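You operate a simulated robot arm through the tools that you are given. There is no shell and no other tool.

The job below is to be done with a simulated two-armed robot. You get a single attempt, and the scene is never put back.

Task
Pick up the bag from the coil bench top with one hand, pass it to the other hand and put it on the middle deck of the kit trolley. Set down upright: bag.
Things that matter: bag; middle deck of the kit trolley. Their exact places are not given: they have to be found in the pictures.

The check looks at the end state, three seconds after you hand in, the way a careful person would. Anything else that was tipped, shoved, dropped, spilled or broken makes it a failure.

Robot
Two 7-joint arms with two-finger parallel grippers on one trunk, on a base that moves. Base frame: it is fixed to the floor where the robot stands at the start and does not move with it; the origin is under the middle of the robot, x ahead of it, y to its left, z up. Lengths are in mm, angles in rad, forces in N, time in s.
The left shoulder is at the start at [60, 143, 912], the right one opposite. With the tool pointing down near the work surface each hand reaches from about 320 to 740 mm from the robot's upright axis, wherever it stands, measured 20 degrees to its own side. Places, roughly: middle deck of the kit trolley [-1400, -4400, 500]. Payload 1.57 kg a hand.
The tool frame of a hand sits at the grasp point between the pads (the TCP): z along the fingers, y along the line on which they close. The tips reach 30 mm beyond it. The gripper opens to 110 mm. The fingers are 24 mm wide and 12 mm thick; the gripper's body (48 by 112 mm) begins 78 mm behind the TCP.
Orientation is told as [roll, pitch, yaw] about the base's x, y, z axes, in that order, counted from this pose: with the fingers straight down and closing along the base's y, the tool's x points along the base's -x, its y along +y and its z along -z.

Tools
- The arms move only by the tool move_arm. It takes "left_series", "right_series" or both (then of equal length, played together; a hand with none holds still); each is a list of rows, each a list of 7 numbers: the finger opening in mm, from 0 to 110, then the shift along the base's x, y, z in mm, then the turn, a rotation vector about the base's x, y, z in rad. In form: [[claw, x, y, z, ax, ay, az], ...]. A call has 1 to 20 rows; each row is the pose to reach, as a shift and turn from the pose commanded when the call began. Rows are played at 5 a second. More than 50 mm and 0.15 rad between two rows, or a gripper value outside its range, and nothing of the call is played. Where a pose cannot be reached the arm comes as near as it can. A force on the tool above 40 N (or 10 N above the force at the start of the call, whichever is more), or a blocked arm, ends the call early, and 0.2 s more pass. Each finger travels about 45 mm/s and halts on what it meets, pressing with about 21 N; the grip force reading is that of the motor and also rises with nothing between the fingers. The clock runs only during rows and for 0.2 s after the last one: add rows that repeat a pose to give the fingers time. The reply holds the time, the measured pose of the TCP, the force on the tool along the base axes, the opening and the grip force, in the units named above and with some noise, with the torque about the TCP (base axes, N m) and any sound that the robot's microphone picked up.
- Cameras (640 x 400 px; columns grow to the right, rows downward): "scene" is now at [53.2, 12.4, 1508.2]; the picture's right is [0.15, -0.99, 0.00], its down [-0.72, -0.11, -0.69] and it looks along [0.68, 0.10, -0.73] (base axes); focal length 294 px, centre (320, 200). "left" rides on the left gripper at [70, -16, -141] in its tool frame; the picture's right is [0.23, 0.97, 0.00], its down [-0.85, 0.20, -0.48] and it looks along [-0.47, 0.11, 0.88] (tool axes); focal length 222 px, centre (320, 200). "right" rides on the right gripper at [70, 16, -141] in its tool frame; the picture's right is [-0.23, 0.97, 0.00], its down [-0.86, -0.20, -0.48] and it looks along [-0.47, -0.11, 0.88] (tool axes); focal length 222 px, centre (320, 200).
- snapshot(camera): a new picture of that camera. The clock stands still meanwhile.
- move_column(by): slides the trunk up (or, below 0, down) by that many mm; the arms and the scene camera ride with it, the base frame stays. It gives what a move gives, with no picture.
- roll_base(legs): drives the robot by 1 to 6 legs, each [ahead, left, turn to the left] in mm, mm and rad, along the robot's own axes; the way and the turn of a leg run together, so that a leg with both is an arc; at most 1500 mm and 3.142 rad a leg. The arms and the cameras ride along, it lands a little off, and it stops where it bumps. It gives what a move gives.
- pan_tilt(pan, tilt): turns the head with the scene camera to pan (to the left, within 1.501 rad either way) and tilt (down, from -0.506 to 1.204), counted from straight ahead of the robot. It gives what a move gives.
- locate(camera, pixels): for up to 12 pixels [column, row] of the newest picture of that camera ("zoom" is the newest enlarged one), the place [x, y, z] in the base frame of the surface seen there, good to about 2 mm, but the place of the scene camera against the robot may be out by one fixed shift of up to 25 mm in any direction. The clock stands still meanwhile.
- enlarge(camera, box): a new picture of the part [left, top, right, bottom] of that camera's present view, enlarged. The clock stands still meanwhile.
- close_job(): hands the job in; it is judged then, once.

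Open the grippers and draw the arms clear of the work before you hand the job in, unless the task says otherwise.

The tools are called after "Call:" as a command line: name --argument value ..., lists and objects as JSON in quotes. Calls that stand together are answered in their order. move_arm: Moves the arms, as the interface text tells. Its arguments: {"type":"object","properties":{"left_series":{"type":"array","items":{"type":"array","items":{"type":"number"}}},"right_series":{"type":"array","items":{"type":"array","items":{"type":"number"}}}},"required":[]} The other tools are called the same way: move_column (by) moves the trunk up or down; roll_base (legs) drives the base; pan_tilt (pan, tilt) turns the head that bears the scene camera; snapshot (camera) takes a picture; locate (camera, pixels) gives the place of the surface under pixels of a picture; enlarge (camera, box) takes an enlarged picture of a part of a camera's view; close_job () hands the job in.

At the start:

```text
time: 0.0
left_tcp_pos: [461.0, 192.5, 1097.2]
left_ee_rot: [0.0, -0.001, 0.0]
left_wrist_force: [0.1, -0.3, -1.2]
left_torque: [0.0, 0.01, 0.01]
left_finger_gap: 109.9
left_grasp_force: 0.2
right_tcp_pos: [375.4, -111.3, 1089.0]
right_ee_rot: [-0.002, -0.001, 0.001]
right_wrist_force: [0.7, -0.2, 0.0]
right_torque: [0.03, 0.01, 0.0]
right_finger_gap: 109.9
right_grasp_force: 0.1
trunk travel left (down, up): [-511.0, 79.0]
robot x, y, heading: [-2.5, -0.7, -0.004]
head pan, tilt (commanded): [0.148, 0.813]
```

scene: 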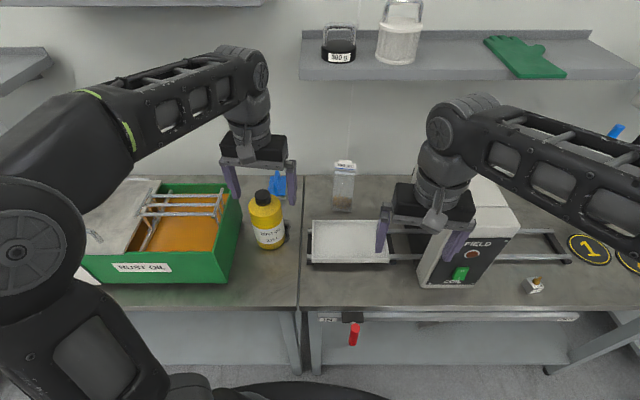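
right: 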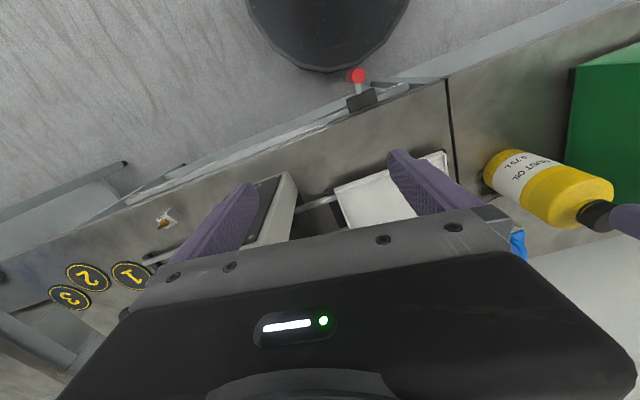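
left: 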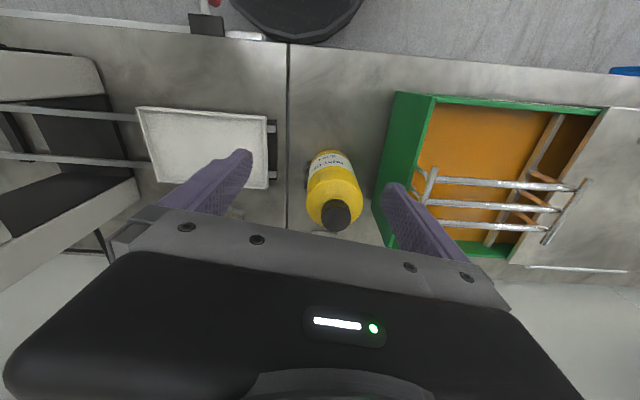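

The scene shows a clear bag-like item near (343,185) behind the white tray. I'll enlarge that part to identify the bag.

Call:
enlarge --camera "scene" --box '[240, 130, 480, 280]'

Call:
enlarge --camera "scene" --box '[460, 100, 640, 320]'

```text
2.67 times, centred on (360, 205) of scene
```

zoom: 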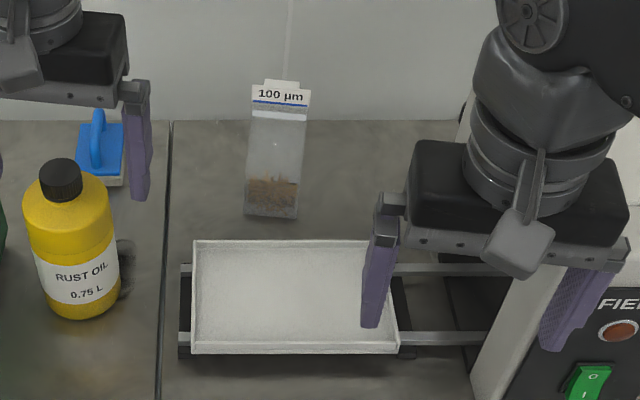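

```text
1.82 times, centred on (550, 210) of scene
```

zoom: 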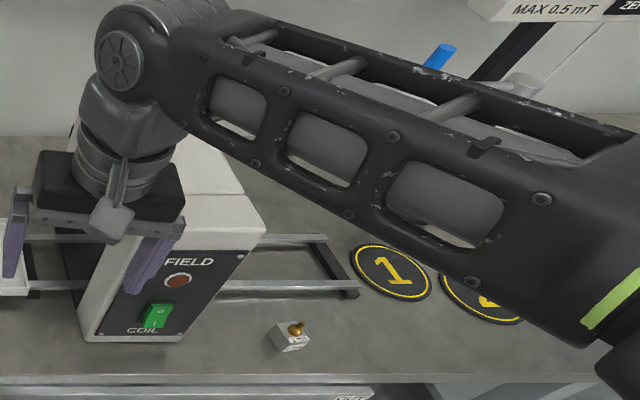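

The bag is the upright clear sachet labelled "100 µm". I'll zoom closer on it.

Call:
enlarge --camera "scene" --box '[312, 150, 376, 220]'

```text
5.71 times, centred on (344, 185) of scene
```

zoom: 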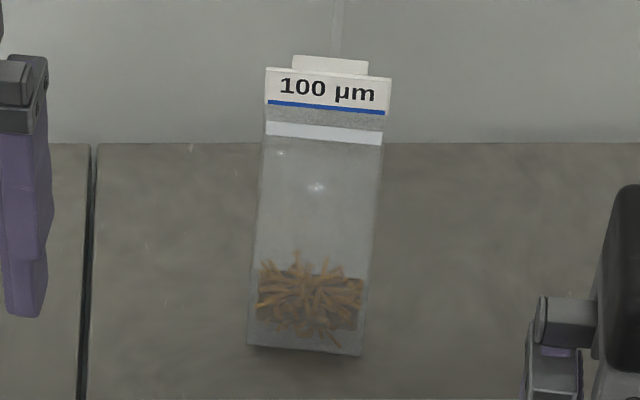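

I'll locate several points on the bag (header at (328,90), top tab (330,65), body, bottom (305,350)), and the bench surface near it.

Call:
locate --camera "zoom" --pixels '[[330, 64], [275, 85], [380, 98], [275, 130], [370, 138], [265, 200], [360, 210], [255, 335], [355, 347], [310, 300], [180, 350], [450, 350]]'

Call:
snapshot --camera "right"

```text
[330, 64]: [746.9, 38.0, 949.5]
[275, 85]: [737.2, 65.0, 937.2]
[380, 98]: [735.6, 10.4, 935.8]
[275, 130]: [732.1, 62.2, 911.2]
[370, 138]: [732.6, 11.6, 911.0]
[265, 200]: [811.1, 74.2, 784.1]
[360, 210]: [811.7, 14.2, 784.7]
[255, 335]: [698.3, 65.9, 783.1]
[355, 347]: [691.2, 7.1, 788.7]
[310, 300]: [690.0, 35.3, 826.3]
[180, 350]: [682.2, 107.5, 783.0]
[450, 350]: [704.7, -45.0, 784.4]
```

```text
taken
```

right: 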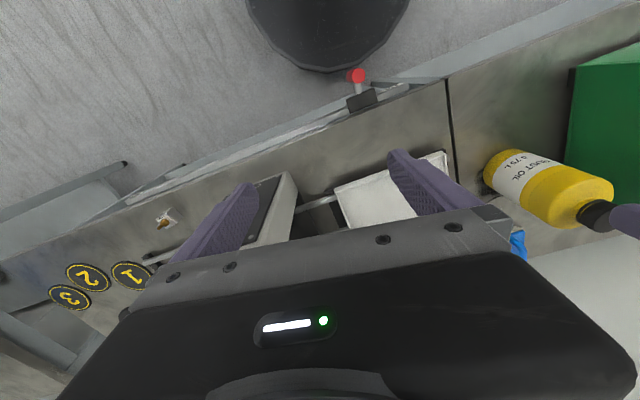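

The bag stands on the bench at about x 735, y 38, base z ≈783, top ≈950, with a thin header card about 55 mm wide in y. Before working I'll look around to the right towards the trolley.

Call:
pan_tilt --pan -1.5 --tilt 0.3

Call:
snapshot --camera "scene"

```text
time: 1.7
left_tcp_pos: [460.1, 192.6, 1096.8]
left_ee_rot: [0.001, 0.0, 0.0]
left_wrist_force: [0.6, 0.2, -0.3]
left_torque: [0.02, -0.04, 0.0]
left_finger_gap: 109.8
left_grasp_force: 0.0
right_tcp_pos: [374.0, -111.1, 1088.2]
right_ee_rot: [-0.001, 0.0, 0.001]
right_wrist_force: [0.3, -0.5, 0.8]
right_torque: [-0.03, 0.01, 0.0]
right_finger_gap: 109.9
right_grasp_force: 0.1
trunk travel left (down, up): [-511.0, 79.0]
robot x, y, heading: [1.4, -0.6, -0.001]
head pan, tilt (commanded): [-1.499, 0.3]
```

```text
taken
```

scene: 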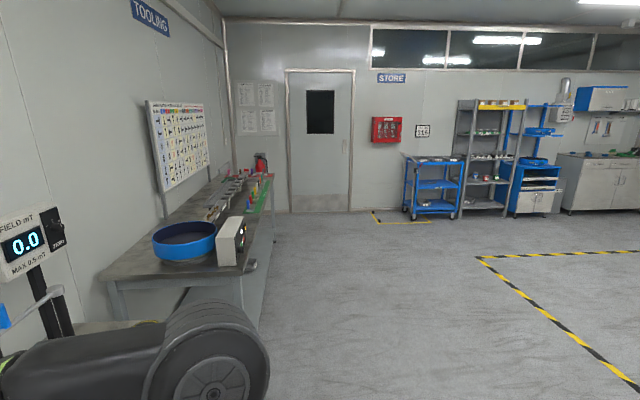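

The blue three-deck trolley is at about (435,185) against the back wall. I'll zoom on it and on the route.

Call:
enlarge --camera "scene" --box '[385, 140, 485, 230]'

Call:
locate --camera "zoom" --pixels '[[220, 290], [130, 120], [490, 130], [320, 205], [450, 215], [250, 195], [320, 320], [300, 360], [470, 330]]'

```text
4.44 times, centred on (435, 185) of scene
```

zoom: 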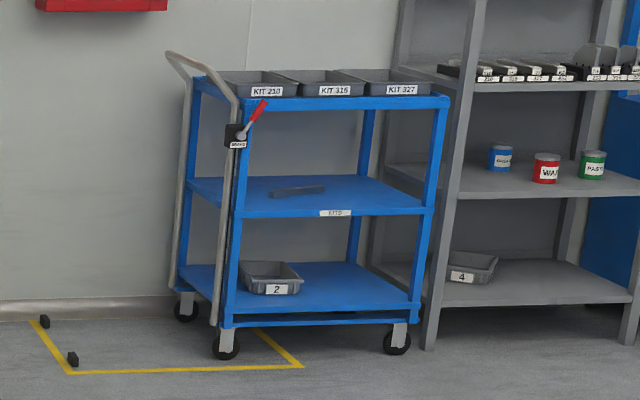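

```text
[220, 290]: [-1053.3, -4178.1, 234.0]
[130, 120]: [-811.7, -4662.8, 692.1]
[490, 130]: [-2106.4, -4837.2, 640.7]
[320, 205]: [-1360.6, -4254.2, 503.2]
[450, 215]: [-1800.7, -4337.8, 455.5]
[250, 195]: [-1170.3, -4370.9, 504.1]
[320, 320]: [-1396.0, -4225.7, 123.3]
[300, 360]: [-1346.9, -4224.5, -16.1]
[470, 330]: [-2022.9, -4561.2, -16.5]
```

The middle deck is at z≈503, front edge about y −4235, with a small dark item on it at zoom (297,190). Now I'll turn the head back to the bench to study the bag's surroundings.

Call:
pan_tilt --pan 0.05 --tilt 0.7

Call:
snapshot --camera "scene"

Call:
locate --camera "scene" --pixels '[[300, 20], [300, 60], [310, 110], [230, 270], [275, 330], [300, 270], [250, 200], [340, 215], [410, 215], [240, 215], [420, 250], [340, 320]]'

```text
time: 3.3
left_tcp_pos: [461.5, 192.4, 1096.3]
left_ee_rot: [-0.002, -0.001, 0.0]
left_wrist_force: [0.4, -0.1, -0.2]
left_torque: [0.02, 0.03, -0.01]
left_finger_gap: 110.1
left_grasp_force: 0.1
right_tcp_pos: [374.5, -110.9, 1088.4]
right_ee_rot: [0.0, 0.001, 0.0]
right_wrist_force: [0.0, 0.3, -0.1]
right_torque: [-0.02, -0.02, -0.02]
right_finger_gap: 110.1
right_grasp_force: 0.1
trunk travel left (down, up): [-511.0, 79.0]
robot x, y, heading: [-1.2, 1.6, 0.0]
head pan, tilt (commanded): [0.051, 0.7]
```

```text
taken
```

scene: 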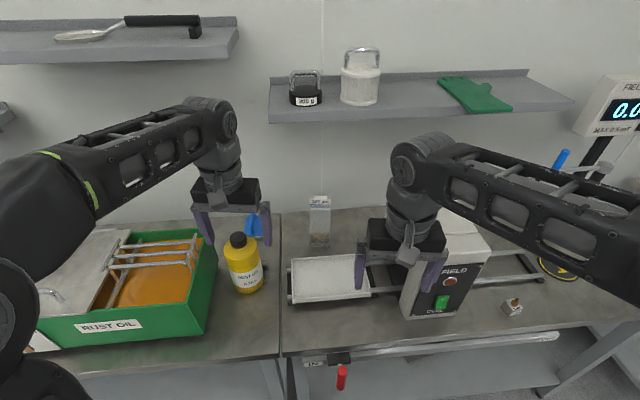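

```text
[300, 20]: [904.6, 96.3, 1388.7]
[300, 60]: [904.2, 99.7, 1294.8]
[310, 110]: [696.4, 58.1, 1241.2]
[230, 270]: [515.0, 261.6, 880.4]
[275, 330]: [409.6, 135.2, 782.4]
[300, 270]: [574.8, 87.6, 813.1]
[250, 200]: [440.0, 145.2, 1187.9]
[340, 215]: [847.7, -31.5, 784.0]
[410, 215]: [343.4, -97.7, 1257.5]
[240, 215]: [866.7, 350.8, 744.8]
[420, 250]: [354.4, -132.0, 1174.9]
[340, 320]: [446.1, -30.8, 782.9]
```

The shelf overhangs at x≥696, z≈1241, so a straight-down grasp at the bag (x≈735) would put the wrist near the shelf. I'll zoom on the bag from this view for shape.

Call:
enlarge --camera "scene" --box '[290, 185, 350, 255]'

Call:
enlarge --camera "scene" --box '[200, 190, 400, 320]'

```text
5.71 times, centred on (320, 220) of scene
```

zoom: 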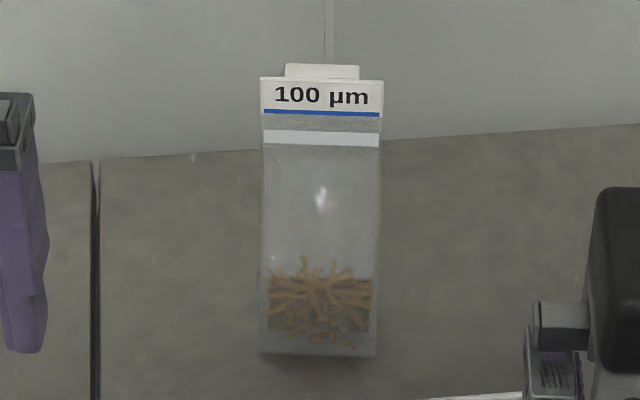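

```text
3.08 times, centred on (300, 255) of scene
```

zoom: 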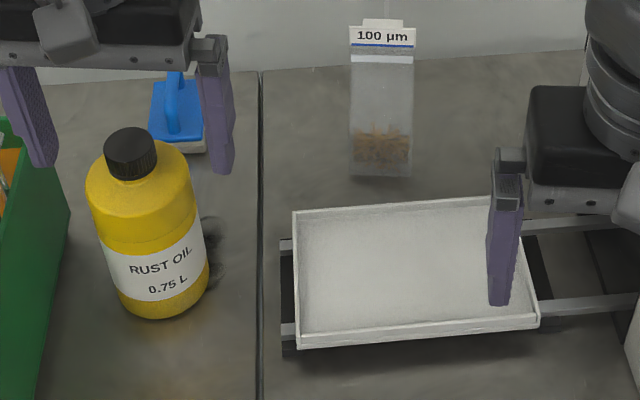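

I need to know how much room there is between the base and the bench, so I'll tilt the head down.

Call:
pan_tilt --pan 0.0 --tilt 1.2

Call:
snapshot --camera "scene"

```text
time: 4.3
left_tcp_pos: [461.1, 192.3, 1097.2]
left_ee_rot: [-0.001, 0.0, 0.001]
left_wrist_force: [-0.3, 0.3, -0.5]
left_torque: [0.01, 0.02, -0.08]
left_finger_gap: 110.3
left_grasp_force: 0.0
right_tcp_pos: [373.9, -110.5, 1089.2]
right_ee_rot: [0.001, 0.0, 0.0]
right_wrist_force: [0.2, 0.8, 0.1]
right_torque: [0.0, 0.02, -0.01]
right_finger_gap: 110.2
right_grasp_force: 0.0
trunk travel left (down, up): [-511.0, 79.0]
robot x, y, heading: [2.0, -1.7, 0.001]
head pan, tilt (commanded): [0.0, 1.201]
```

```text
taken
```

scene: 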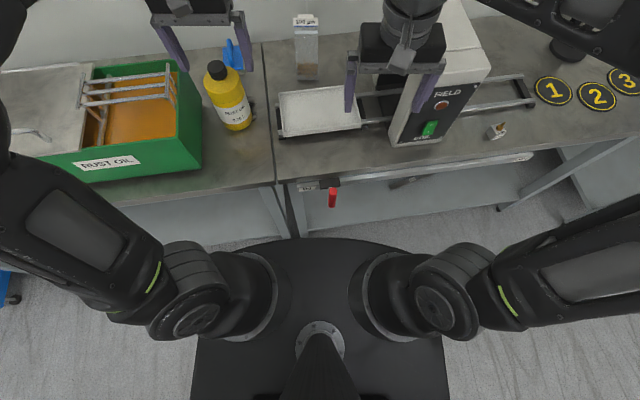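

Call:
enlarge --camera "scene" --box '[240, 160, 420, 272]'

Call:
locate --camera "scene" --pixels '[[320, 240], [240, 245], [400, 245], [332, 200], [330, 181], [306, 186], [290, 225], [310, 208], [420, 175], [270, 176], [360, 220], [300, 210]]'

```text
3.56 times, centred on (330, 216) of scene
```

zoom: 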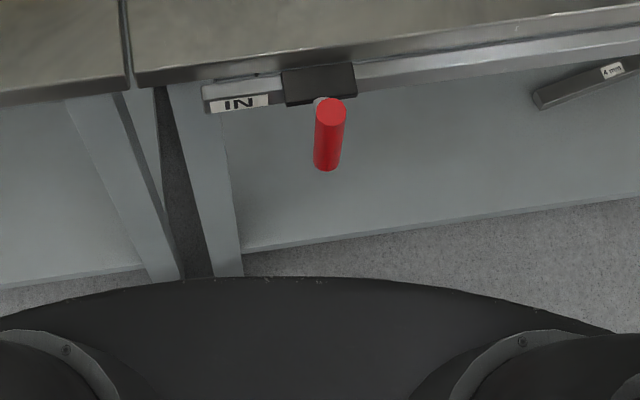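

```text
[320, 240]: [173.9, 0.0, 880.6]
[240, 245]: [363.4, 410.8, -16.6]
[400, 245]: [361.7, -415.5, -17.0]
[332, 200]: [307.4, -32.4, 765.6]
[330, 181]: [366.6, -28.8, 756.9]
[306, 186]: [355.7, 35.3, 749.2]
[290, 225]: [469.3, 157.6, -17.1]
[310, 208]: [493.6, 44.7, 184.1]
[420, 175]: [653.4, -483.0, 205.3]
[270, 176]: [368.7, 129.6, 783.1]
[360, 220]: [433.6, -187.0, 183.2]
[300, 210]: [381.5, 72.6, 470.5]
```

The black disc at the front of the robot is the torso plate (z≈880); a red lever sticks out at x≈307. I'll check what the disc in the right camera's picture is.

Call:
locate --camera "right" --pixels '[[330, 68], [330, 40], [355, 76], [380, 10], [260, 20], [200, 60], [450, 90], [520, 245], [550, 190], [595, 215], [380, 200], [440, 160]]'

Call:
snapshot --camera "left"

```text
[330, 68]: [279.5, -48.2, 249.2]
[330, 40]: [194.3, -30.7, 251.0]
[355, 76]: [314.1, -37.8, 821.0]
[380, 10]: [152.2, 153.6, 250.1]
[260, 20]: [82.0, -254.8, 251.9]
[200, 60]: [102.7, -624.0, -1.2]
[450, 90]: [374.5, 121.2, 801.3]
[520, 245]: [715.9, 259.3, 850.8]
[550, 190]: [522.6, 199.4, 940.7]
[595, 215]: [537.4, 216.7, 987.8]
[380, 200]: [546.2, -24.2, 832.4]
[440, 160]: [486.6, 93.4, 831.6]
```

```text
taken
```

left: 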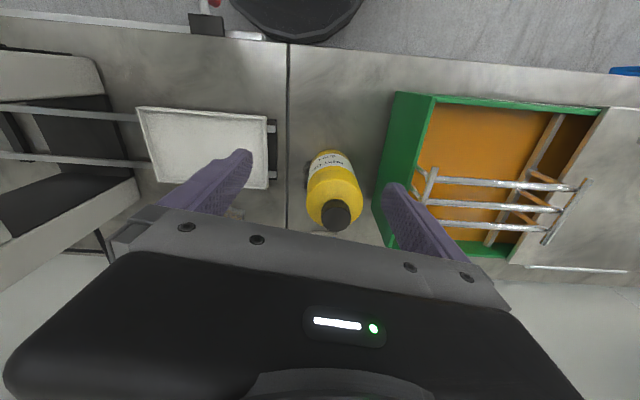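

The base is a ~285 mm radius disc; the bench top is at z≈801 by the hand camera (scene camera reads ~17 mm low). I'll check the coil box's extents, the bottle and tank for arm clearance.

Call:
locate --camera "scene" --pixels '[[480, 65], [462, 25], [450, 40], [420, 145], [395, 140], [440, 130], [445, 85], [487, 70], [230, 100], [216, 70], [175, 80], [200, 150]]'

Call:
locate --camera "left" --pixels '[[60, 70], [30, 90], [100, 110], [60, 210], [200, 140], [265, 185], [330, 215], [430, 180], [575, 185], [395, 95], [290, 60], [150, 185]]'

```text
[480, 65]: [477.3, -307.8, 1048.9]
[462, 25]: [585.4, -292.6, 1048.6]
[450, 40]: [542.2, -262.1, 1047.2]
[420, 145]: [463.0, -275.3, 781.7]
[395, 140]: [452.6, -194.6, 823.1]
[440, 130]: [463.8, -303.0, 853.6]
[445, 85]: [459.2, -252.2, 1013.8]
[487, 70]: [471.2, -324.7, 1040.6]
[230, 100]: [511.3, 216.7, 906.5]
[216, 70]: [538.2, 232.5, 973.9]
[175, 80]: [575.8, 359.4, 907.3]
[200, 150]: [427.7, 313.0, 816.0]
```

```text
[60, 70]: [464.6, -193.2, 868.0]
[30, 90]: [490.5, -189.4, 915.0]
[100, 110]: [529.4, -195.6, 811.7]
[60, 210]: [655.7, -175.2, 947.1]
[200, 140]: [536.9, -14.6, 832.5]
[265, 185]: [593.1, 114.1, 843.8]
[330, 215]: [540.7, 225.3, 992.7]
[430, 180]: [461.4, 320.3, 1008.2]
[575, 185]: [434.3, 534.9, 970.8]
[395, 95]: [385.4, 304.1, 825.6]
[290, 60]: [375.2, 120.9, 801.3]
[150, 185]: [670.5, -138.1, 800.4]
```

The coil box spans x 455–700, y −180…−330, top ≈1066, so the right forearm must avoid it. I'll look at where the arms' elbows are.

Call:
pan_tilt --pan -0.6 --tilt 0.75

Call:
snapshot --camera "scene"

Call:
pan_tilt --pan 0.7 --tilt 0.75

Call:
snapshot --camera "scene"

```text
time: 5.3
left_tcp_pos: [460.2, 191.3, 1096.3]
left_ee_rot: [0.0, -0.001, 0.001]
left_wrist_force: [0.8, 0.2, 0.1]
left_torque: [0.0, -0.01, -0.03]
left_finger_gap: 109.9
left_grasp_force: 0.1
right_tcp_pos: [373.3, -111.4, 1089.4]
right_ee_rot: [-0.002, -0.001, 0.002]
right_wrist_force: [0.2, -0.2, 0.5]
right_torque: [0.0, -0.01, -0.02]
right_finger_gap: 110.1
right_grasp_force: 0.1
trunk travel left (down, up): [-511.0, 79.0]
robot x, y, heading: [0.5, -1.7, -0.002]
head pan, tilt (commanded): [-0.6, 0.75]
```

```text
taken
```

scene: 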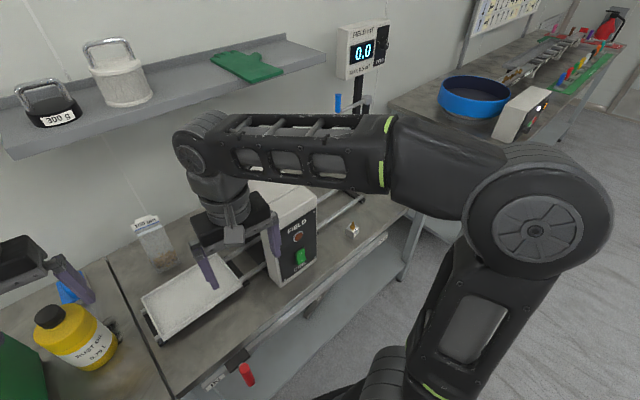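

```text
time: 6.7
left_tcp_pos: [460.3, 192.5, 1098.0]
left_ee_rot: [0.0, 0.001, 0.001]
left_wrist_force: [0.8, -0.2, 1.1]
left_torque: [-0.02, 0.0, 0.04]
left_finger_gap: 110.2
left_grasp_force: 0.1
right_tcp_pos: [374.1, -111.1, 1089.5]
right_ee_rot: [0.0, 0.0, 0.0]
right_wrist_force: [-0.2, -1.2, 0.3]
right_torque: [0.01, 0.01, -0.02]
right_finger_gap: 109.8
right_grasp_force: 0.0
trunk travel left (down, up): [-511.0, 79.0]
robot x, y, heading: [-2.4, -3.4, -0.002]
head pan, tilt (commanded): [0.7, 0.75]
```

```text
taken
```

scene: 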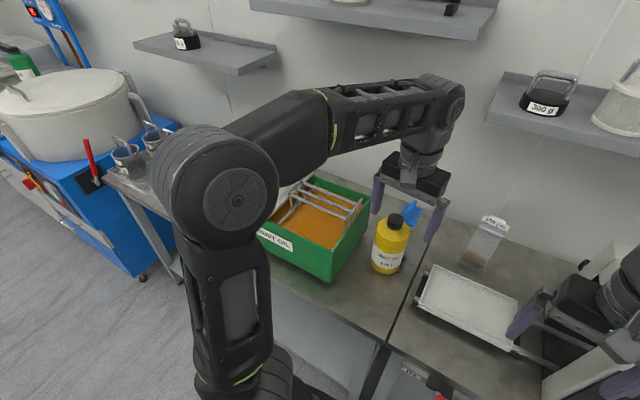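

Elbows sit high and outward. I'll locate the left elbow and forearm points to gauge their height.

Call:
locate --camera "scene" --pixels '[[237, 200], [215, 150], [330, 115], [300, 120], [390, 100], [456, 105], [420, 165], [415, 140], [230, 300], [480, 245], [490, 222], [470, 262]]'

Call:
enlarge --camera "scene" --box '[450, 205, 520, 275]'

```text
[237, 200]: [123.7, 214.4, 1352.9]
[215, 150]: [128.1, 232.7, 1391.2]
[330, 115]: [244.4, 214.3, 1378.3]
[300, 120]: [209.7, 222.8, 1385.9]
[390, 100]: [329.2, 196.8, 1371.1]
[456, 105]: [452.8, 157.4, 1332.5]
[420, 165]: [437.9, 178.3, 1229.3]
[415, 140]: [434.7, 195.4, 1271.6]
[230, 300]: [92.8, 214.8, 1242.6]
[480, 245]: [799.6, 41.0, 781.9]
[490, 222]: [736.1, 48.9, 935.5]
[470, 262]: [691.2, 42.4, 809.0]
```

```text
5.71 times, centred on (485, 240) of scene
```

zoom: 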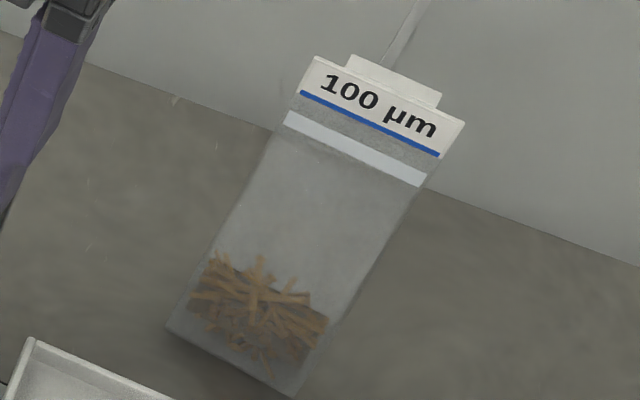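

The arms are elbow-up (elbow z≈1390), so forearms come in from above and clear the coil box. I'll bring the right hand to a forward-and-down tilt (about 40° below horizontal) in front of the bag for a closer look, moving the left hand aside.

Call:
move_arm --right_series '[[110, 27, 18.6, -13, 0, -0.109, 0], [110, 54, 37.2, -26, 0, -0.218, 0], [110, 81, 55.9, -39, 0, -0.327, 0], [110, 108, 74.5, -52, 0, -0.436, 0], [110, 135, 93.1, -65, 0, -0.546, 0], [110, 162, 111.8, -78, 0, -0.655, 0], [110, 189, 130.4, -91, 0, -0.764, 0], [110, 216, 149, -104, 0, -0.873, 0], [110, 216, 149, -104, 0, -0.873, 0]]' --left_series '[[110, -10, 25, 10, 0, 0, 0], [110, -20, 50, 20, 0, 0, 0], [110, -30, 75, 30, 0, 0, 0], [110, -40, 100, 40, 0, 0, 0], [110, -40, 100, 40, 0, 0, 0], [110, -40, 100, 40, 0, 0, 0], [110, -40, 100, 40, 0, 0, 0], [110, -40, 100, 40, 0, 0, 0], [110, -40, 100, 40, 0, 0, 0]]'

Call:
snapshot --camera "right"

Call:
pan_tilt --pan 0.0 --tilt 0.75

Call:
snapshot --camera "scene"

```text
time: 8.7
left_tcp_pos: [432.2, 300.5, 1108.5]
left_ee_rot: [0.001, -0.001, 0.0]
left_wrist_force: [0.2, 0.4, -0.2]
left_torque: [0.01, 0.0, 0.05]
left_finger_gap: 110.0
left_grasp_force: 0.1
left hand out of reach, approached as far as the arm can: row 2, 3, 4, 5, 6, 7, 8, 9
right_tcp_pos: [590.5, 36.8, 984.5]
right_ee_rot: [-0.001, -0.874, 0.001]
right_wrist_force: [0.1, -0.2, 0.7]
right_torque: [-0.01, -0.02, 0.01]
right_finger_gap: 109.7
right_grasp_force: 0.1
trunk travel left (down, up): [-511.0, 79.0]
robot x, y, heading: [1.1, 2.4, 0.002]
head pan, tilt (commanded): [0.7, 0.75]
```

```text
taken
```

right: 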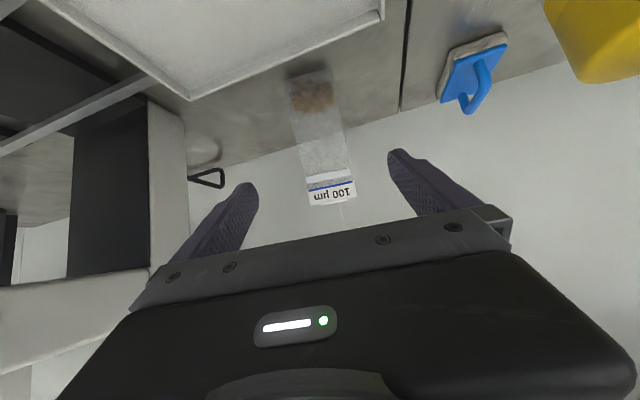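

```text
time: 9.8
left_tcp_pos: [434.5, 299.4, 1107.4]
left_ee_rot: [-0.002, 0.0, 0.002]
left_wrist_force: [1.0, 0.1, 0.2]
left_torque: [-0.02, 0.01, -0.04]
left_finger_gap: 110.1
left_grasp_force: 0.0
right_tcp_pos: [590.1, 37.8, 985.2]
right_ee_rot: [-0.001, -0.872, -0.001]
right_wrist_force: [-0.6, 0.7, -0.4]
right_torque: [0.03, -0.01, 0.01]
right_finger_gap: 109.9
right_grasp_force: 0.0
trunk travel left (down, up): [-511.0, 79.0]
robot x, y, heading: [-0.4, 1.3, 0.001]
head pan, tilt (commanded): [0.0, 0.75]
```

```text
taken
```

scene: 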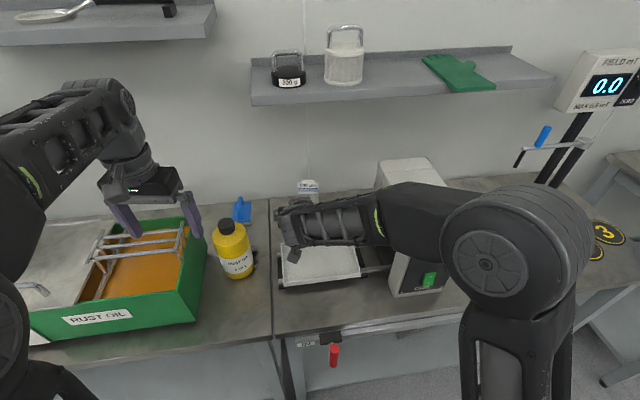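

The right camera (image upside down) shows the bag at about (325,140). I'll enlarge and locate it with this accurate hand camera.

Call:
enlarge --camera "right" --box '[270, 50, 380, 220]'

Call:
locate --camera "right" --pixels '[[310, 198], [352, 190], [331, 204], [309, 183], [350, 178], [291, 85], [333, 78], [312, 92], [305, 150], [345, 145], [320, 72], [360, 100]]'

```text
2.35 times, centred on (325, 135) of right
```

zoom: 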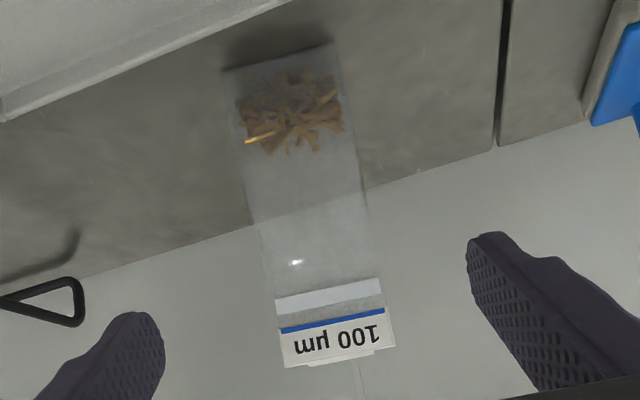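

```text
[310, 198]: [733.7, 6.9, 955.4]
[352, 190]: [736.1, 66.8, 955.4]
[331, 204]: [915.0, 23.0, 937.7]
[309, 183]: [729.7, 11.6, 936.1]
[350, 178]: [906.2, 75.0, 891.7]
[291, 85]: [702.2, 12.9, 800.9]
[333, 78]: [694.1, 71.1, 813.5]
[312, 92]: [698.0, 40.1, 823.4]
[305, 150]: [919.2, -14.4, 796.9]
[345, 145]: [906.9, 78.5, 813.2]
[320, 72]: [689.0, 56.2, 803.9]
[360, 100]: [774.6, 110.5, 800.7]
```

The hand camera gives the header at (735, 7…67, 955), bench z≈801. I want a side-ish view of the bag's thickness, so I'll swing the left hand to a diagonal viewing pose above the bottle and look.

Call:
move_arm --left_series '[[110, 15, -12, -5, -0.035, -0.083, -0.096], [110, 30, -25, -11, -0.07, -0.165, -0.192], [110, 45, -37, -17, -0.105, -0.248, -0.287], [110, 60, -50, -22, -0.14, -0.331, -0.383], [110, 75, -62, -28, -0.175, -0.414, -0.479], [110, 90, -75, -34, -0.21, -0.496, -0.575], [110, 105, -87, -40, -0.245, -0.579, -0.671], [110, 121, -100, -45, -0.28, -0.662, -0.767], [110, 121, -100, -45, -0.28, -0.662, -0.767]]'

Call:
snapshot --camera "left"

```text
time: 11.8
left_tcp_pos: [553.9, 201.7, 1064.9]
left_ee_rot: [0.001, -0.701, -0.804]
left_wrist_force: [-0.8, -0.4, 0.5]
left_torque: [0.0, -0.03, 0.01]
left_finger_gap: 110.1
left_grasp_force: 0.0
right_tcp_pos: [590.2, 37.7, 985.5]
right_ee_rot: [0.0, -0.871, 0.001]
right_wrist_force: [0.0, -0.2, 0.2]
right_torque: [0.01, 0.01, 0.02]
right_finger_gap: 110.1
right_grasp_force: 0.1
trunk travel left (down, up): [-511.0, 79.0]
robot x, y, heading: [-2.1, 4.1, 0.006]
head pan, tilt (commanded): [0.0, 0.75]
```

```text
taken
```

left: 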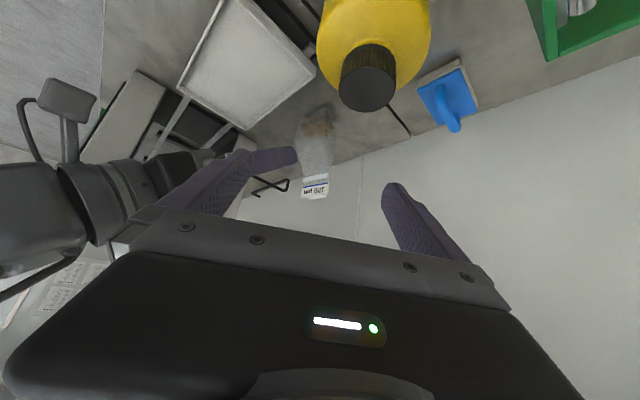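

The bag appears at (317,150), upside down. I'll enlarge it.

Call:
enlarge --camera "left" --box '[270, 90, 370, 210]'

```text
3.33 times, centred on (320, 150) of left
```

zoom: 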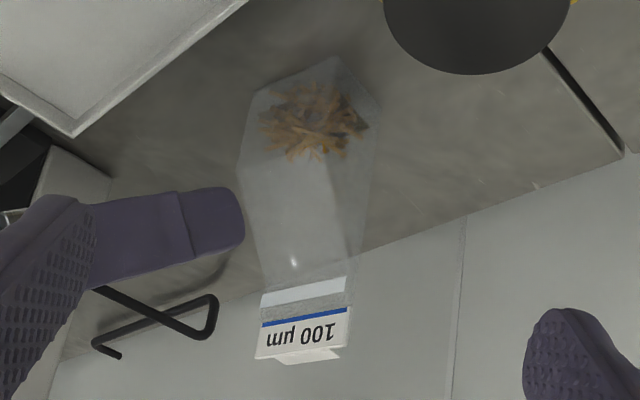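

The side gusset is visible; I'll locate base corners (250,97), (336,62), (377,110) and header edges.

Call:
locate --camera "zoom" --pixels '[[253, 97], [335, 62], [374, 108], [345, 80], [360, 100], [264, 345], [344, 340], [262, 300], [343, 285], [310, 355], [290, 220], [240, 165]]'

```text
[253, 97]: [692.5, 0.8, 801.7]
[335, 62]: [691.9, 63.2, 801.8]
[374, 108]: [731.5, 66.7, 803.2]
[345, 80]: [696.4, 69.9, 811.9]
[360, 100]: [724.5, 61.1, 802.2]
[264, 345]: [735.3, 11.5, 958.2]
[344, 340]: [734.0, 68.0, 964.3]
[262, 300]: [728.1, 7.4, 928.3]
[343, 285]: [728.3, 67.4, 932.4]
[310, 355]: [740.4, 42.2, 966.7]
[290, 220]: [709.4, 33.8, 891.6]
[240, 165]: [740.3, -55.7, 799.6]
```

The bag is a wedge: base x 690–735, y 1–68; header x≈728–740, y 7–67, top ≈967. I'll check the black hook-like item at zoom (200,325) for clearance before the right hand goes in.

Call:
locate --camera "zoom" --pixels '[[213, 300], [185, 332], [110, 355], [150, 308], [130, 300]]'

```text
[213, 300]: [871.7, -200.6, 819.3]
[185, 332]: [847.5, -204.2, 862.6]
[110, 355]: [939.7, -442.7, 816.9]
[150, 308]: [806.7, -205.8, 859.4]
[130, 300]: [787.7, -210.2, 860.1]
```

The hook is far away (y≈−200). I'll advance the right hand along its finger axis so the open fingers straddle the bag at about (720, 36, 868), and check before closing.

Call:
move_arm --right_series '[[110, 22, -0.5, -20, 0, 0, 0], [110, 44, -1, -40, 0, 0, 0], [110, 66, -1, -60, 0, 0, 0], [110, 88, -1.5, -80, 0, 0, 0], [110, 110, -1.5, -99, 0, 0, 0], [110, 130, -2, -117, 0, 0, 0], [110, 130, -2, -117, 0, 0, 0]]'

Call:
snapshot --camera "right"

Call:
snapshot --camera "left"

```text
time: 13.4
left_tcp_pos: [553.2, 202.2, 1062.6]
left_ee_rot: [0.0, -0.7, -0.799]
left_wrist_force: [-1.6, -0.2, 0.5]
left_torque: [0.03, -0.01, 0.0]
left_finger_gap: 109.9
left_grasp_force: 0.1
right_tcp_pos: [719.9, 36.9, 867.4]
right_ee_rot: [0.0, -0.873, 0.0]
right_wrist_force: [0.1, 0.4, 2.1]
right_torque: [0.0, 0.01, -0.01]
right_finger_gap: 110.0
right_grasp_force: 0.1
trunk travel left (down, up): [-511.0, 79.0]
robot x, y, heading: [0.7, -0.4, 0.002]
head pan, tilt (commanded): [0.0, 0.75]
```

```text
taken
```

right: 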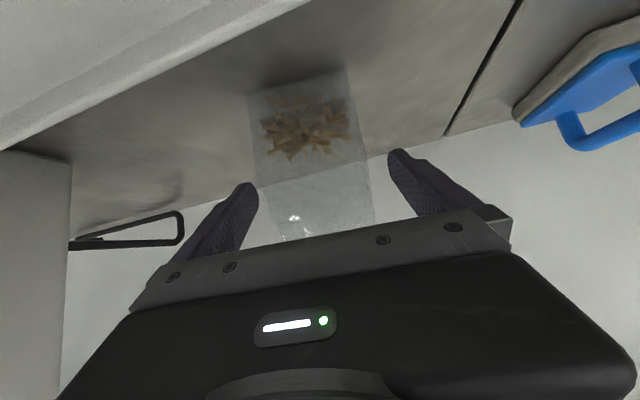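

```text
taken
```

left: 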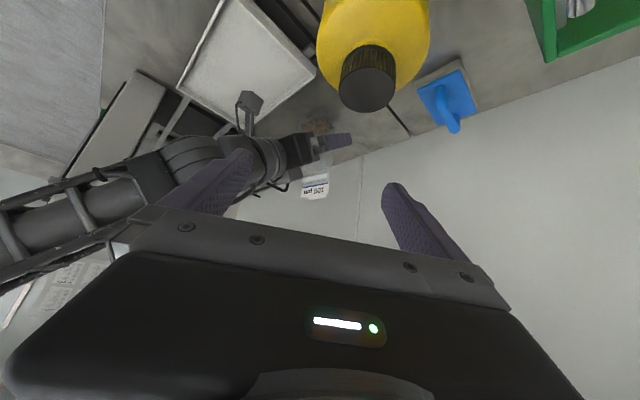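

The bag is centred between the fingers (tips at (247,185) and (395,152), bag edges between). I'll close the right gripper gradually.

Call:
move_arm --right_series '[[95, 0, 0, 0, 0, 0, 0], [85, 0, 0, 0, 0, 0, 0], [75, 0, 0, 0, 0, 0, 0], [68, 0, 0, 0, 0, 0, 0], [62, 0, 0, 0, 0, 0, 0], [56, 0, 0, 0, 0, 0, 0], [50, 0, 0, 0, 0, 0, 0], [45, 0, 0, 0, 0, 0, 0], [40, 0, 0, 0, 0, 0, 0], [40, 0, 0, 0, 0, 0, 0]]'

Call:
snapshot --camera "right"

```text
time: 15.6
left_tcp_pos: [553.9, 201.4, 1063.1]
left_ee_rot: [0.0, -0.701, -0.802]
left_wrist_force: [0.1, -0.4, 0.6]
left_torque: [-0.02, 0.0, 0.04]
left_finger_gap: 110.2
left_grasp_force: 0.1
right_tcp_pos: [719.7, 38.2, 868.3]
right_ee_rot: [0.0, -0.873, 0.0]
right_wrist_force: [0.1, -0.3, 0.3]
right_torque: [0.03, 0.03, 0.05]
right_finger_gap: 65.8
right_grasp_force: 21.1
trunk travel left (down, up): [-511.0, 79.0]
robot x, y, heading: [1.9, -1.5, 0.004]
head pan, tilt (commanded): [0.0, 0.75]
```

```text
taken
```

right: 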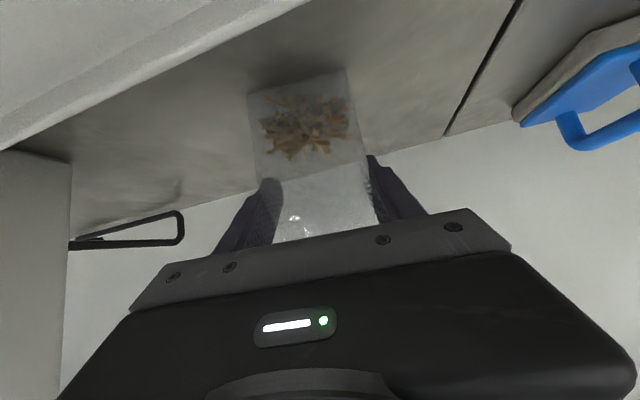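

The fingers stopped at 65.8 mm with 21 N: the bag is gripped. I'll lift a little and check.

Call:
move_arm --right_series '[[40, 0, 0, 5, 0, 0, 0], [40, 0, 0, 12, 0, 0, 0], [40, 0, 0, 20, 0, 0, 0], [40, 0, 0, 30, 0, 0, 0], [40, 0, 0, 30, 0, 0, 0]]'

Call:
snapshot --camera "right"

Call:
snapshot --camera "scene"

```text
time: 16.8
left_tcp_pos: [555.6, 201.2, 1062.8]
left_ee_rot: [-0.001, -0.702, -0.801]
left_wrist_force: [0.2, 0.3, -0.2]
left_torque: [-0.01, -0.02, 0.0]
left_finger_gap: 110.2
left_grasp_force: 0.0
right_tcp_pos: [721.3, 35.5, 897.6]
right_ee_rot: [0.0, -0.871, 0.0]
right_wrist_force: [0.2, -0.7, -1.2]
right_torque: [0.01, 0.06, 0.01]
right_finger_gap: 65.8
right_grasp_force: 21.3
trunk travel left (down, up): [-511.0, 79.0]
robot x, y, heading: [-0.4, 1.7, -0.002]
head pan, tilt (commanded): [0.0, 0.75]
```

```text
taken
```

right: 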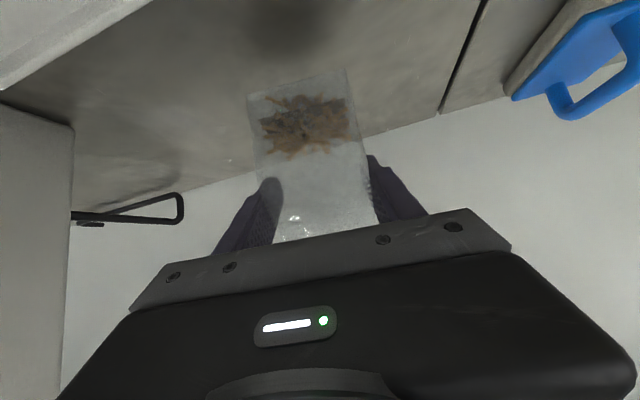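

```text
taken
```

scene: 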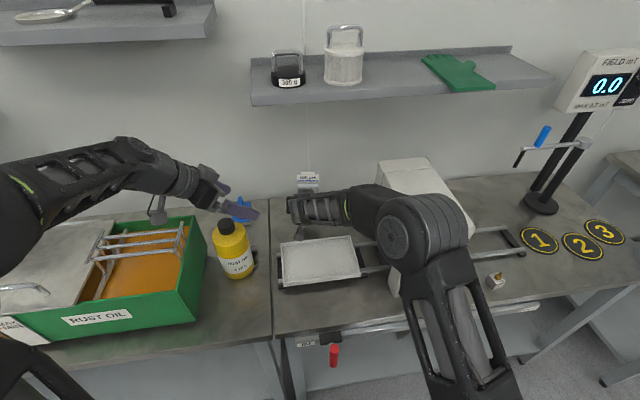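

The bag rose cleanly with the grip (gap still 65.8). I'll lift further and draw it back from under the shelf towards the robot.

Call:
move_arm --right_series '[[40, 0, 0, 30, 0, 0, 0], [40, 0, 0, 60, 0, 0, 0], [40, 0, 0, 92, 0, 0, 0], [40, -30, -3, 95, 0, 0, 0], [40, -65, -6, 95, 0, 0, 0], [40, -100, -10, 95, 0, 0, 0], [40, -135, -14, 95, 0, 0, 0], [40, -170, -18, 95, 0, 0, 0], [40, -205, -22, 95, 0, 0, 0], [40, -240, -26, 95, 0, 0, 0], [40, -240, -26, 95, 0, 0, 0]]'

Call:
pan_tilt --pan 1.5 --tilt 0.4

Call:
snapshot --camera "scene"

Call:
pan_tilt --pan -1.5 --tilt 0.4

Call:
snapshot --camera "scene"

```text
time: 19.2
left_tcp_pos: [554.5, 201.7, 1062.8]
left_ee_rot: [-0.001, -0.702, -0.802]
left_wrist_force: [-0.4, -0.1, -0.7]
left_torque: [0.02, -0.02, -0.03]
left_finger_gap: 109.9
left_grasp_force: 0.2
right_tcp_pos: [479.7, 10.4, 993.0]
right_ee_rot: [0.0, -0.874, -0.001]
right_wrist_force: [0.9, 0.2, -1.9]
right_torque: [0.03, 0.01, 0.02]
right_finger_gap: 65.6
right_grasp_force: 21.3
trunk travel left (down, up): [-511.0, 79.0]
robot x, y, heading: [0.1, 0.3, -0.001]
head pan, tilt (commanded): [0.0, 0.75]
```

```text
time: 20.8
left_tcp_pos: [553.1, 201.8, 1063.0]
left_ee_rot: [-0.001, -0.702, -0.801]
left_wrist_force: [-0.7, -1.1, 0.7]
left_torque: [0.01, 0.0, 0.02]
left_finger_gap: 110.0
left_grasp_force: 0.0
right_tcp_pos: [480.0, 9.3, 992.4]
right_ee_rot: [0.0, -0.873, 0.0]
right_wrist_force: [0.2, -0.2, -2.2]
right_torque: [0.02, 0.02, -0.03]
right_finger_gap: 65.7
right_grasp_force: 21.0
trunk travel left (down, up): [-511.0, 79.0]
robot x, y, heading: [-2.7, -2.2, 0.001]
head pan, tilt (commanded): [1.499, 0.4]
```

```text
taken
```

scene: 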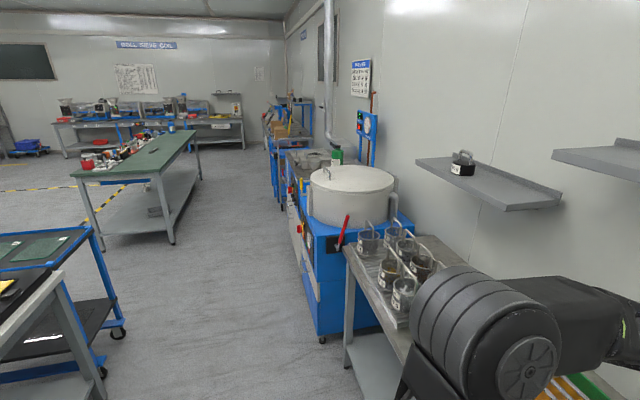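

```text
time: 23.4
left_tcp_pos: [554.3, 201.8, 1062.6]
left_ee_rot: [0.0, -0.701, -0.803]
left_wrist_force: [0.1, 0.9, 0.2]
left_torque: [0.0, -0.02, 0.02]
left_finger_gap: 110.3
left_grasp_force: 0.1
right_tcp_pos: [480.2, 9.8, 991.6]
right_ee_rot: [0.001, -0.873, 0.001]
right_wrist_force: [0.6, 0.9, -0.9]
right_torque: [0.0, -0.01, 0.0]
right_finger_gap: 65.9
right_grasp_force: 21.0
trunk travel left (down, up): [-511.0, 79.0]
robot x, y, heading: [-3.9, -1.9, -0.0]
head pan, tilt (commanded): [-1.499, 0.4]
```

```text
taken
```

scene: 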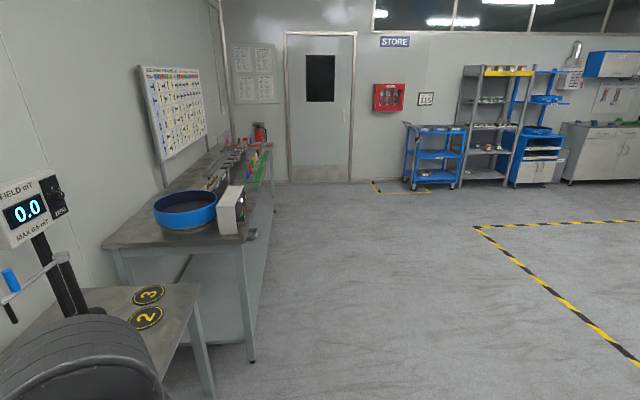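

To the left-rear there is a table and trolley at the left image edge; to the right the way is open. I'll re-look left-rear to get distances, and locate things on the right first.

Call:
locate --camera "scene" --pixels '[[251, 360], [212, 395], [272, 210], [480, 228], [620, 350], [430, 190], [374, 185], [410, 185], [450, 185], [300, 350], [462, 186], [500, 185]]'

Call:
pan_tilt --pan 1.5 --tilt 0.75

Call:
snapshot --camera "scene"

```text
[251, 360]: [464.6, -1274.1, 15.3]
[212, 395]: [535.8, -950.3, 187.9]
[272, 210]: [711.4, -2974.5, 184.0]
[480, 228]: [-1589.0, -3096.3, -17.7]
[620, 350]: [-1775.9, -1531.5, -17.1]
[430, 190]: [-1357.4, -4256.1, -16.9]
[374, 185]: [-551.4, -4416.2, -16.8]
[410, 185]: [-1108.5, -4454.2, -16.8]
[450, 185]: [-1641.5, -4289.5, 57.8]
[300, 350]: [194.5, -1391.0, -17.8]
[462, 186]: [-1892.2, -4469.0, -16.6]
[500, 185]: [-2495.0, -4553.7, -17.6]
```

```text
time: 26.0
left_tcp_pos: [554.5, 200.9, 1063.6]
left_ee_rot: [-0.001, -0.702, -0.801]
left_wrist_force: [0.2, 0.3, -0.3]
left_torque: [0.05, 0.0, -0.03]
left_finger_gap: 109.8
left_grasp_force: 0.1
right_tcp_pos: [480.6, 11.1, 992.1]
right_ee_rot: [-0.001, -0.872, 0.0]
right_wrist_force: [-0.6, 0.3, -0.9]
right_torque: [0.0, 0.0, 0.0]
right_finger_gap: 65.8
right_grasp_force: 20.9
trunk travel left (down, up): [-511.0, 79.0]
robot x, y, heading: [-1.2, -4.8, -0.0]
head pan, tilt (commanded): [1.499, 0.75]
```

```text
taken
```

scene: 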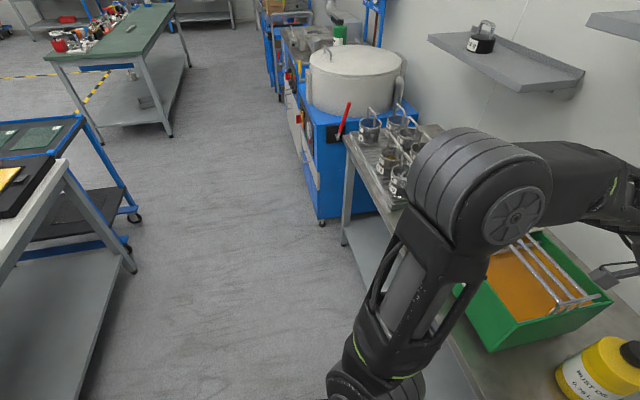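

Call:
locate --camera "scene" --pixels '[[60, 165], [130, 270], [80, 395], [10, 280], [100, 330], [135, 215], [320, 224], [345, 240], [50, 205], [120, 240], [5, 300], [200, 350]]'

```text
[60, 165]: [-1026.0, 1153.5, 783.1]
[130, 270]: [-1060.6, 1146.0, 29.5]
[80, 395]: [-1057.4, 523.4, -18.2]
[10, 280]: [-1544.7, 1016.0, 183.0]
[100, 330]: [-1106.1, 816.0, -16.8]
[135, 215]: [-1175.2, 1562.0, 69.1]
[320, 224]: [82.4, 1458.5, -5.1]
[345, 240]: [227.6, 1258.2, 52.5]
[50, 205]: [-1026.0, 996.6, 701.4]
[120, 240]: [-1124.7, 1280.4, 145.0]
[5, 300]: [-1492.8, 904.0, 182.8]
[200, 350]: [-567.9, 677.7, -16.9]
```

A table lies behind at x<−1026, so I can back off about 375 mm safely. I'll back the base away from the bench straight, giving open space for the handover.

Call:
roll_base --legs '[[-375, 0, 0]]'

Call:
pan_tilt --pan 0.15 --tilt 0.85

Call:
snapshot --camera "scene"

```text
time: 28.4
left_tcp_pos: [179.7, 204.3, 1064.1]
left_ee_rot: [0.004, -0.7, -0.792]
left_wrist_force: [-0.6, -0.3, 0.5]
left_torque: [0.0, -0.01, 0.04]
left_finger_gap: 110.1
left_grasp_force: 0.0
right_tcp_pos: [107.5, 13.6, 991.6]
right_ee_rot: [-0.001, -0.872, 0.008]
right_wrist_force: [-0.5, -0.1, -2.1]
right_torque: [-0.01, -0.02, 0.02]
right_finger_gap: 65.8
right_grasp_force: 20.9
trunk travel left (down, up): [-511.0, 79.0]
robot x, y, heading: [-371.4, 3.8, 0.008]
head pan, tilt (commanded): [1.499, 0.75]
```

```text
time: 29.9
left_tcp_pos: [181.6, 205.2, 1062.4]
left_ee_rot: [0.0, -0.701, -0.793]
left_wrist_force: [0.0, 0.3, 0.4]
left_torque: [0.03, -0.01, -0.02]
left_finger_gap: 110.2
left_grasp_force: 0.0
right_tcp_pos: [108.3, 12.8, 991.7]
right_ee_rot: [0.0, -0.872, 0.008]
right_wrist_force: [0.3, -0.2, -1.3]
right_torque: [0.0, 0.0, 0.03]
right_finger_gap: 65.7
right_grasp_force: 21.2
trunk travel left (down, up): [-511.0, 79.0]
robot x, y, heading: [-373.3, -2.8, 0.01]
head pan, tilt (commanded): [0.15, 0.85]
```

```text
taken
```

scene: 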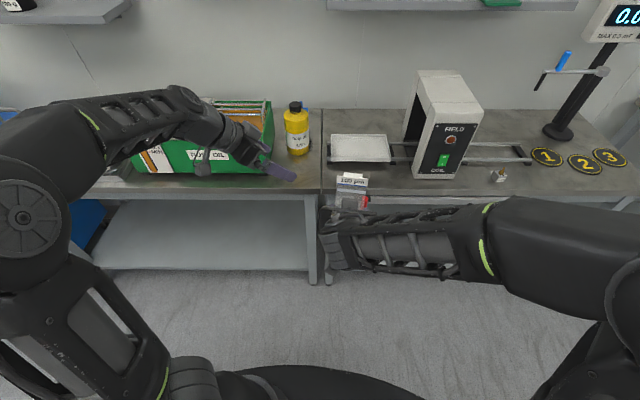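

The bag is held in the right hand with its header visible at (352,183). I'll zoom to check the header pose in the hand.

Call:
enlarge --camera "scene" --box '[310, 160, 400, 220]'

Call:
locate --camera "scene" --pixels '[[340, 181], [352, 182], [364, 183], [352, 175], [338, 190], [364, 192]]'

```text
6.67 times, centred on (355, 190) of scene
```

zoom: 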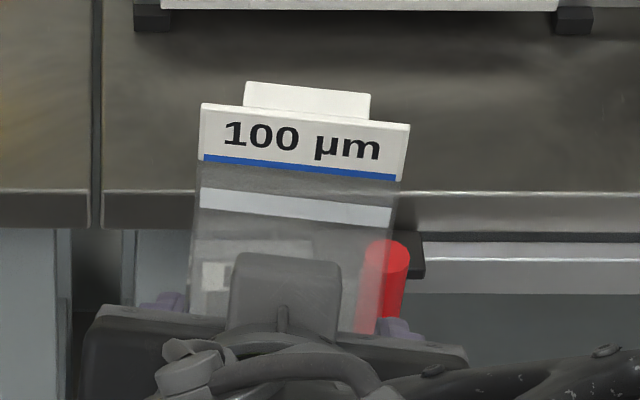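

```text
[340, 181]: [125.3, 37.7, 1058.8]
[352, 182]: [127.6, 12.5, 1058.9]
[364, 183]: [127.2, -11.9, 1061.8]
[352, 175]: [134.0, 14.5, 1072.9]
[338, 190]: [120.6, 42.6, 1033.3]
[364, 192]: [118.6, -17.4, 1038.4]
```

The header centre is at about (127, 13, 1077) (after the +18 mm z correction), leaning back ~12°. I'll turn the left hand so its fingers point right and 30° down, closing along x, at a stand-off on the bag's left.

Call:
move_arm --left_series '[[100, -4, -8, 12, -0.059, 0.01, -0.104], [90, -9, -16, 24, -0.118, 0.02, -0.208], [80, -13, -24, 36, -0.178, 0.03, -0.312], [70, -18, -31, 48, -0.237, 0.041, -0.416], [60, -22, -39, 60, -0.296, 0.051, -0.52], [55, -26, -47, 66, -0.355, 0.061, -0.624], [55, -31, -55, 72, -0.414, 0.071, -0.728], [55, -31, -55, 72, -0.414, 0.071, -0.728]]'

Call:
snapshot --camera "left"

Call:
snapshot --camera "scene"

```text
time: 31.7
left_tcp_pos: [152.8, 156.7, 1129.5]
left_ee_rot: [-0.418, -0.977, -1.116]
left_wrist_force: [-0.8, -1.1, 0.3]
left_torque: [0.13, -0.02, 0.03]
left_finger_gap: 54.9
left_grasp_force: 0.1
left hand out of reach, approached as far as the arm can: row 5, 6, 7, 8
right_tcp_pos: [107.7, 10.8, 992.4]
right_ee_rot: [0.003, -0.873, 0.006]
right_wrist_force: [0.3, -0.1, -2.4]
right_torque: [0.02, 0.01, 0.05]
right_finger_gap: 65.9
right_grasp_force: 20.9
trunk travel left (down, up): [-511.0, 79.0]
robot x, y, heading: [-375.4, -4.2, 0.008]
head pan, tilt (commanded): [0.15, 0.85]
```

```text
taken
```

left: 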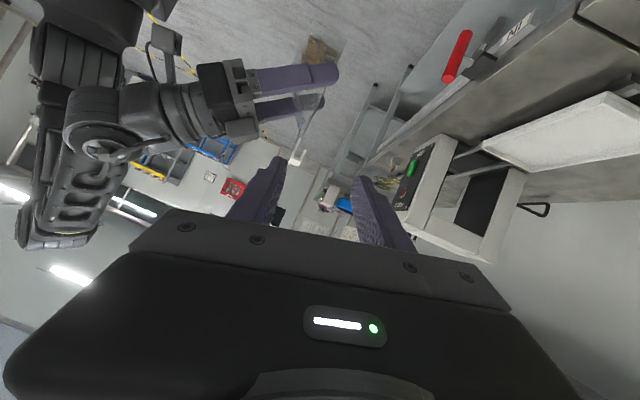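

```text
taken
```

scene: 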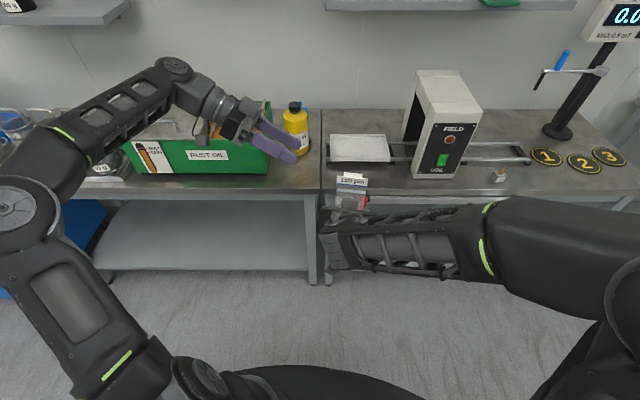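

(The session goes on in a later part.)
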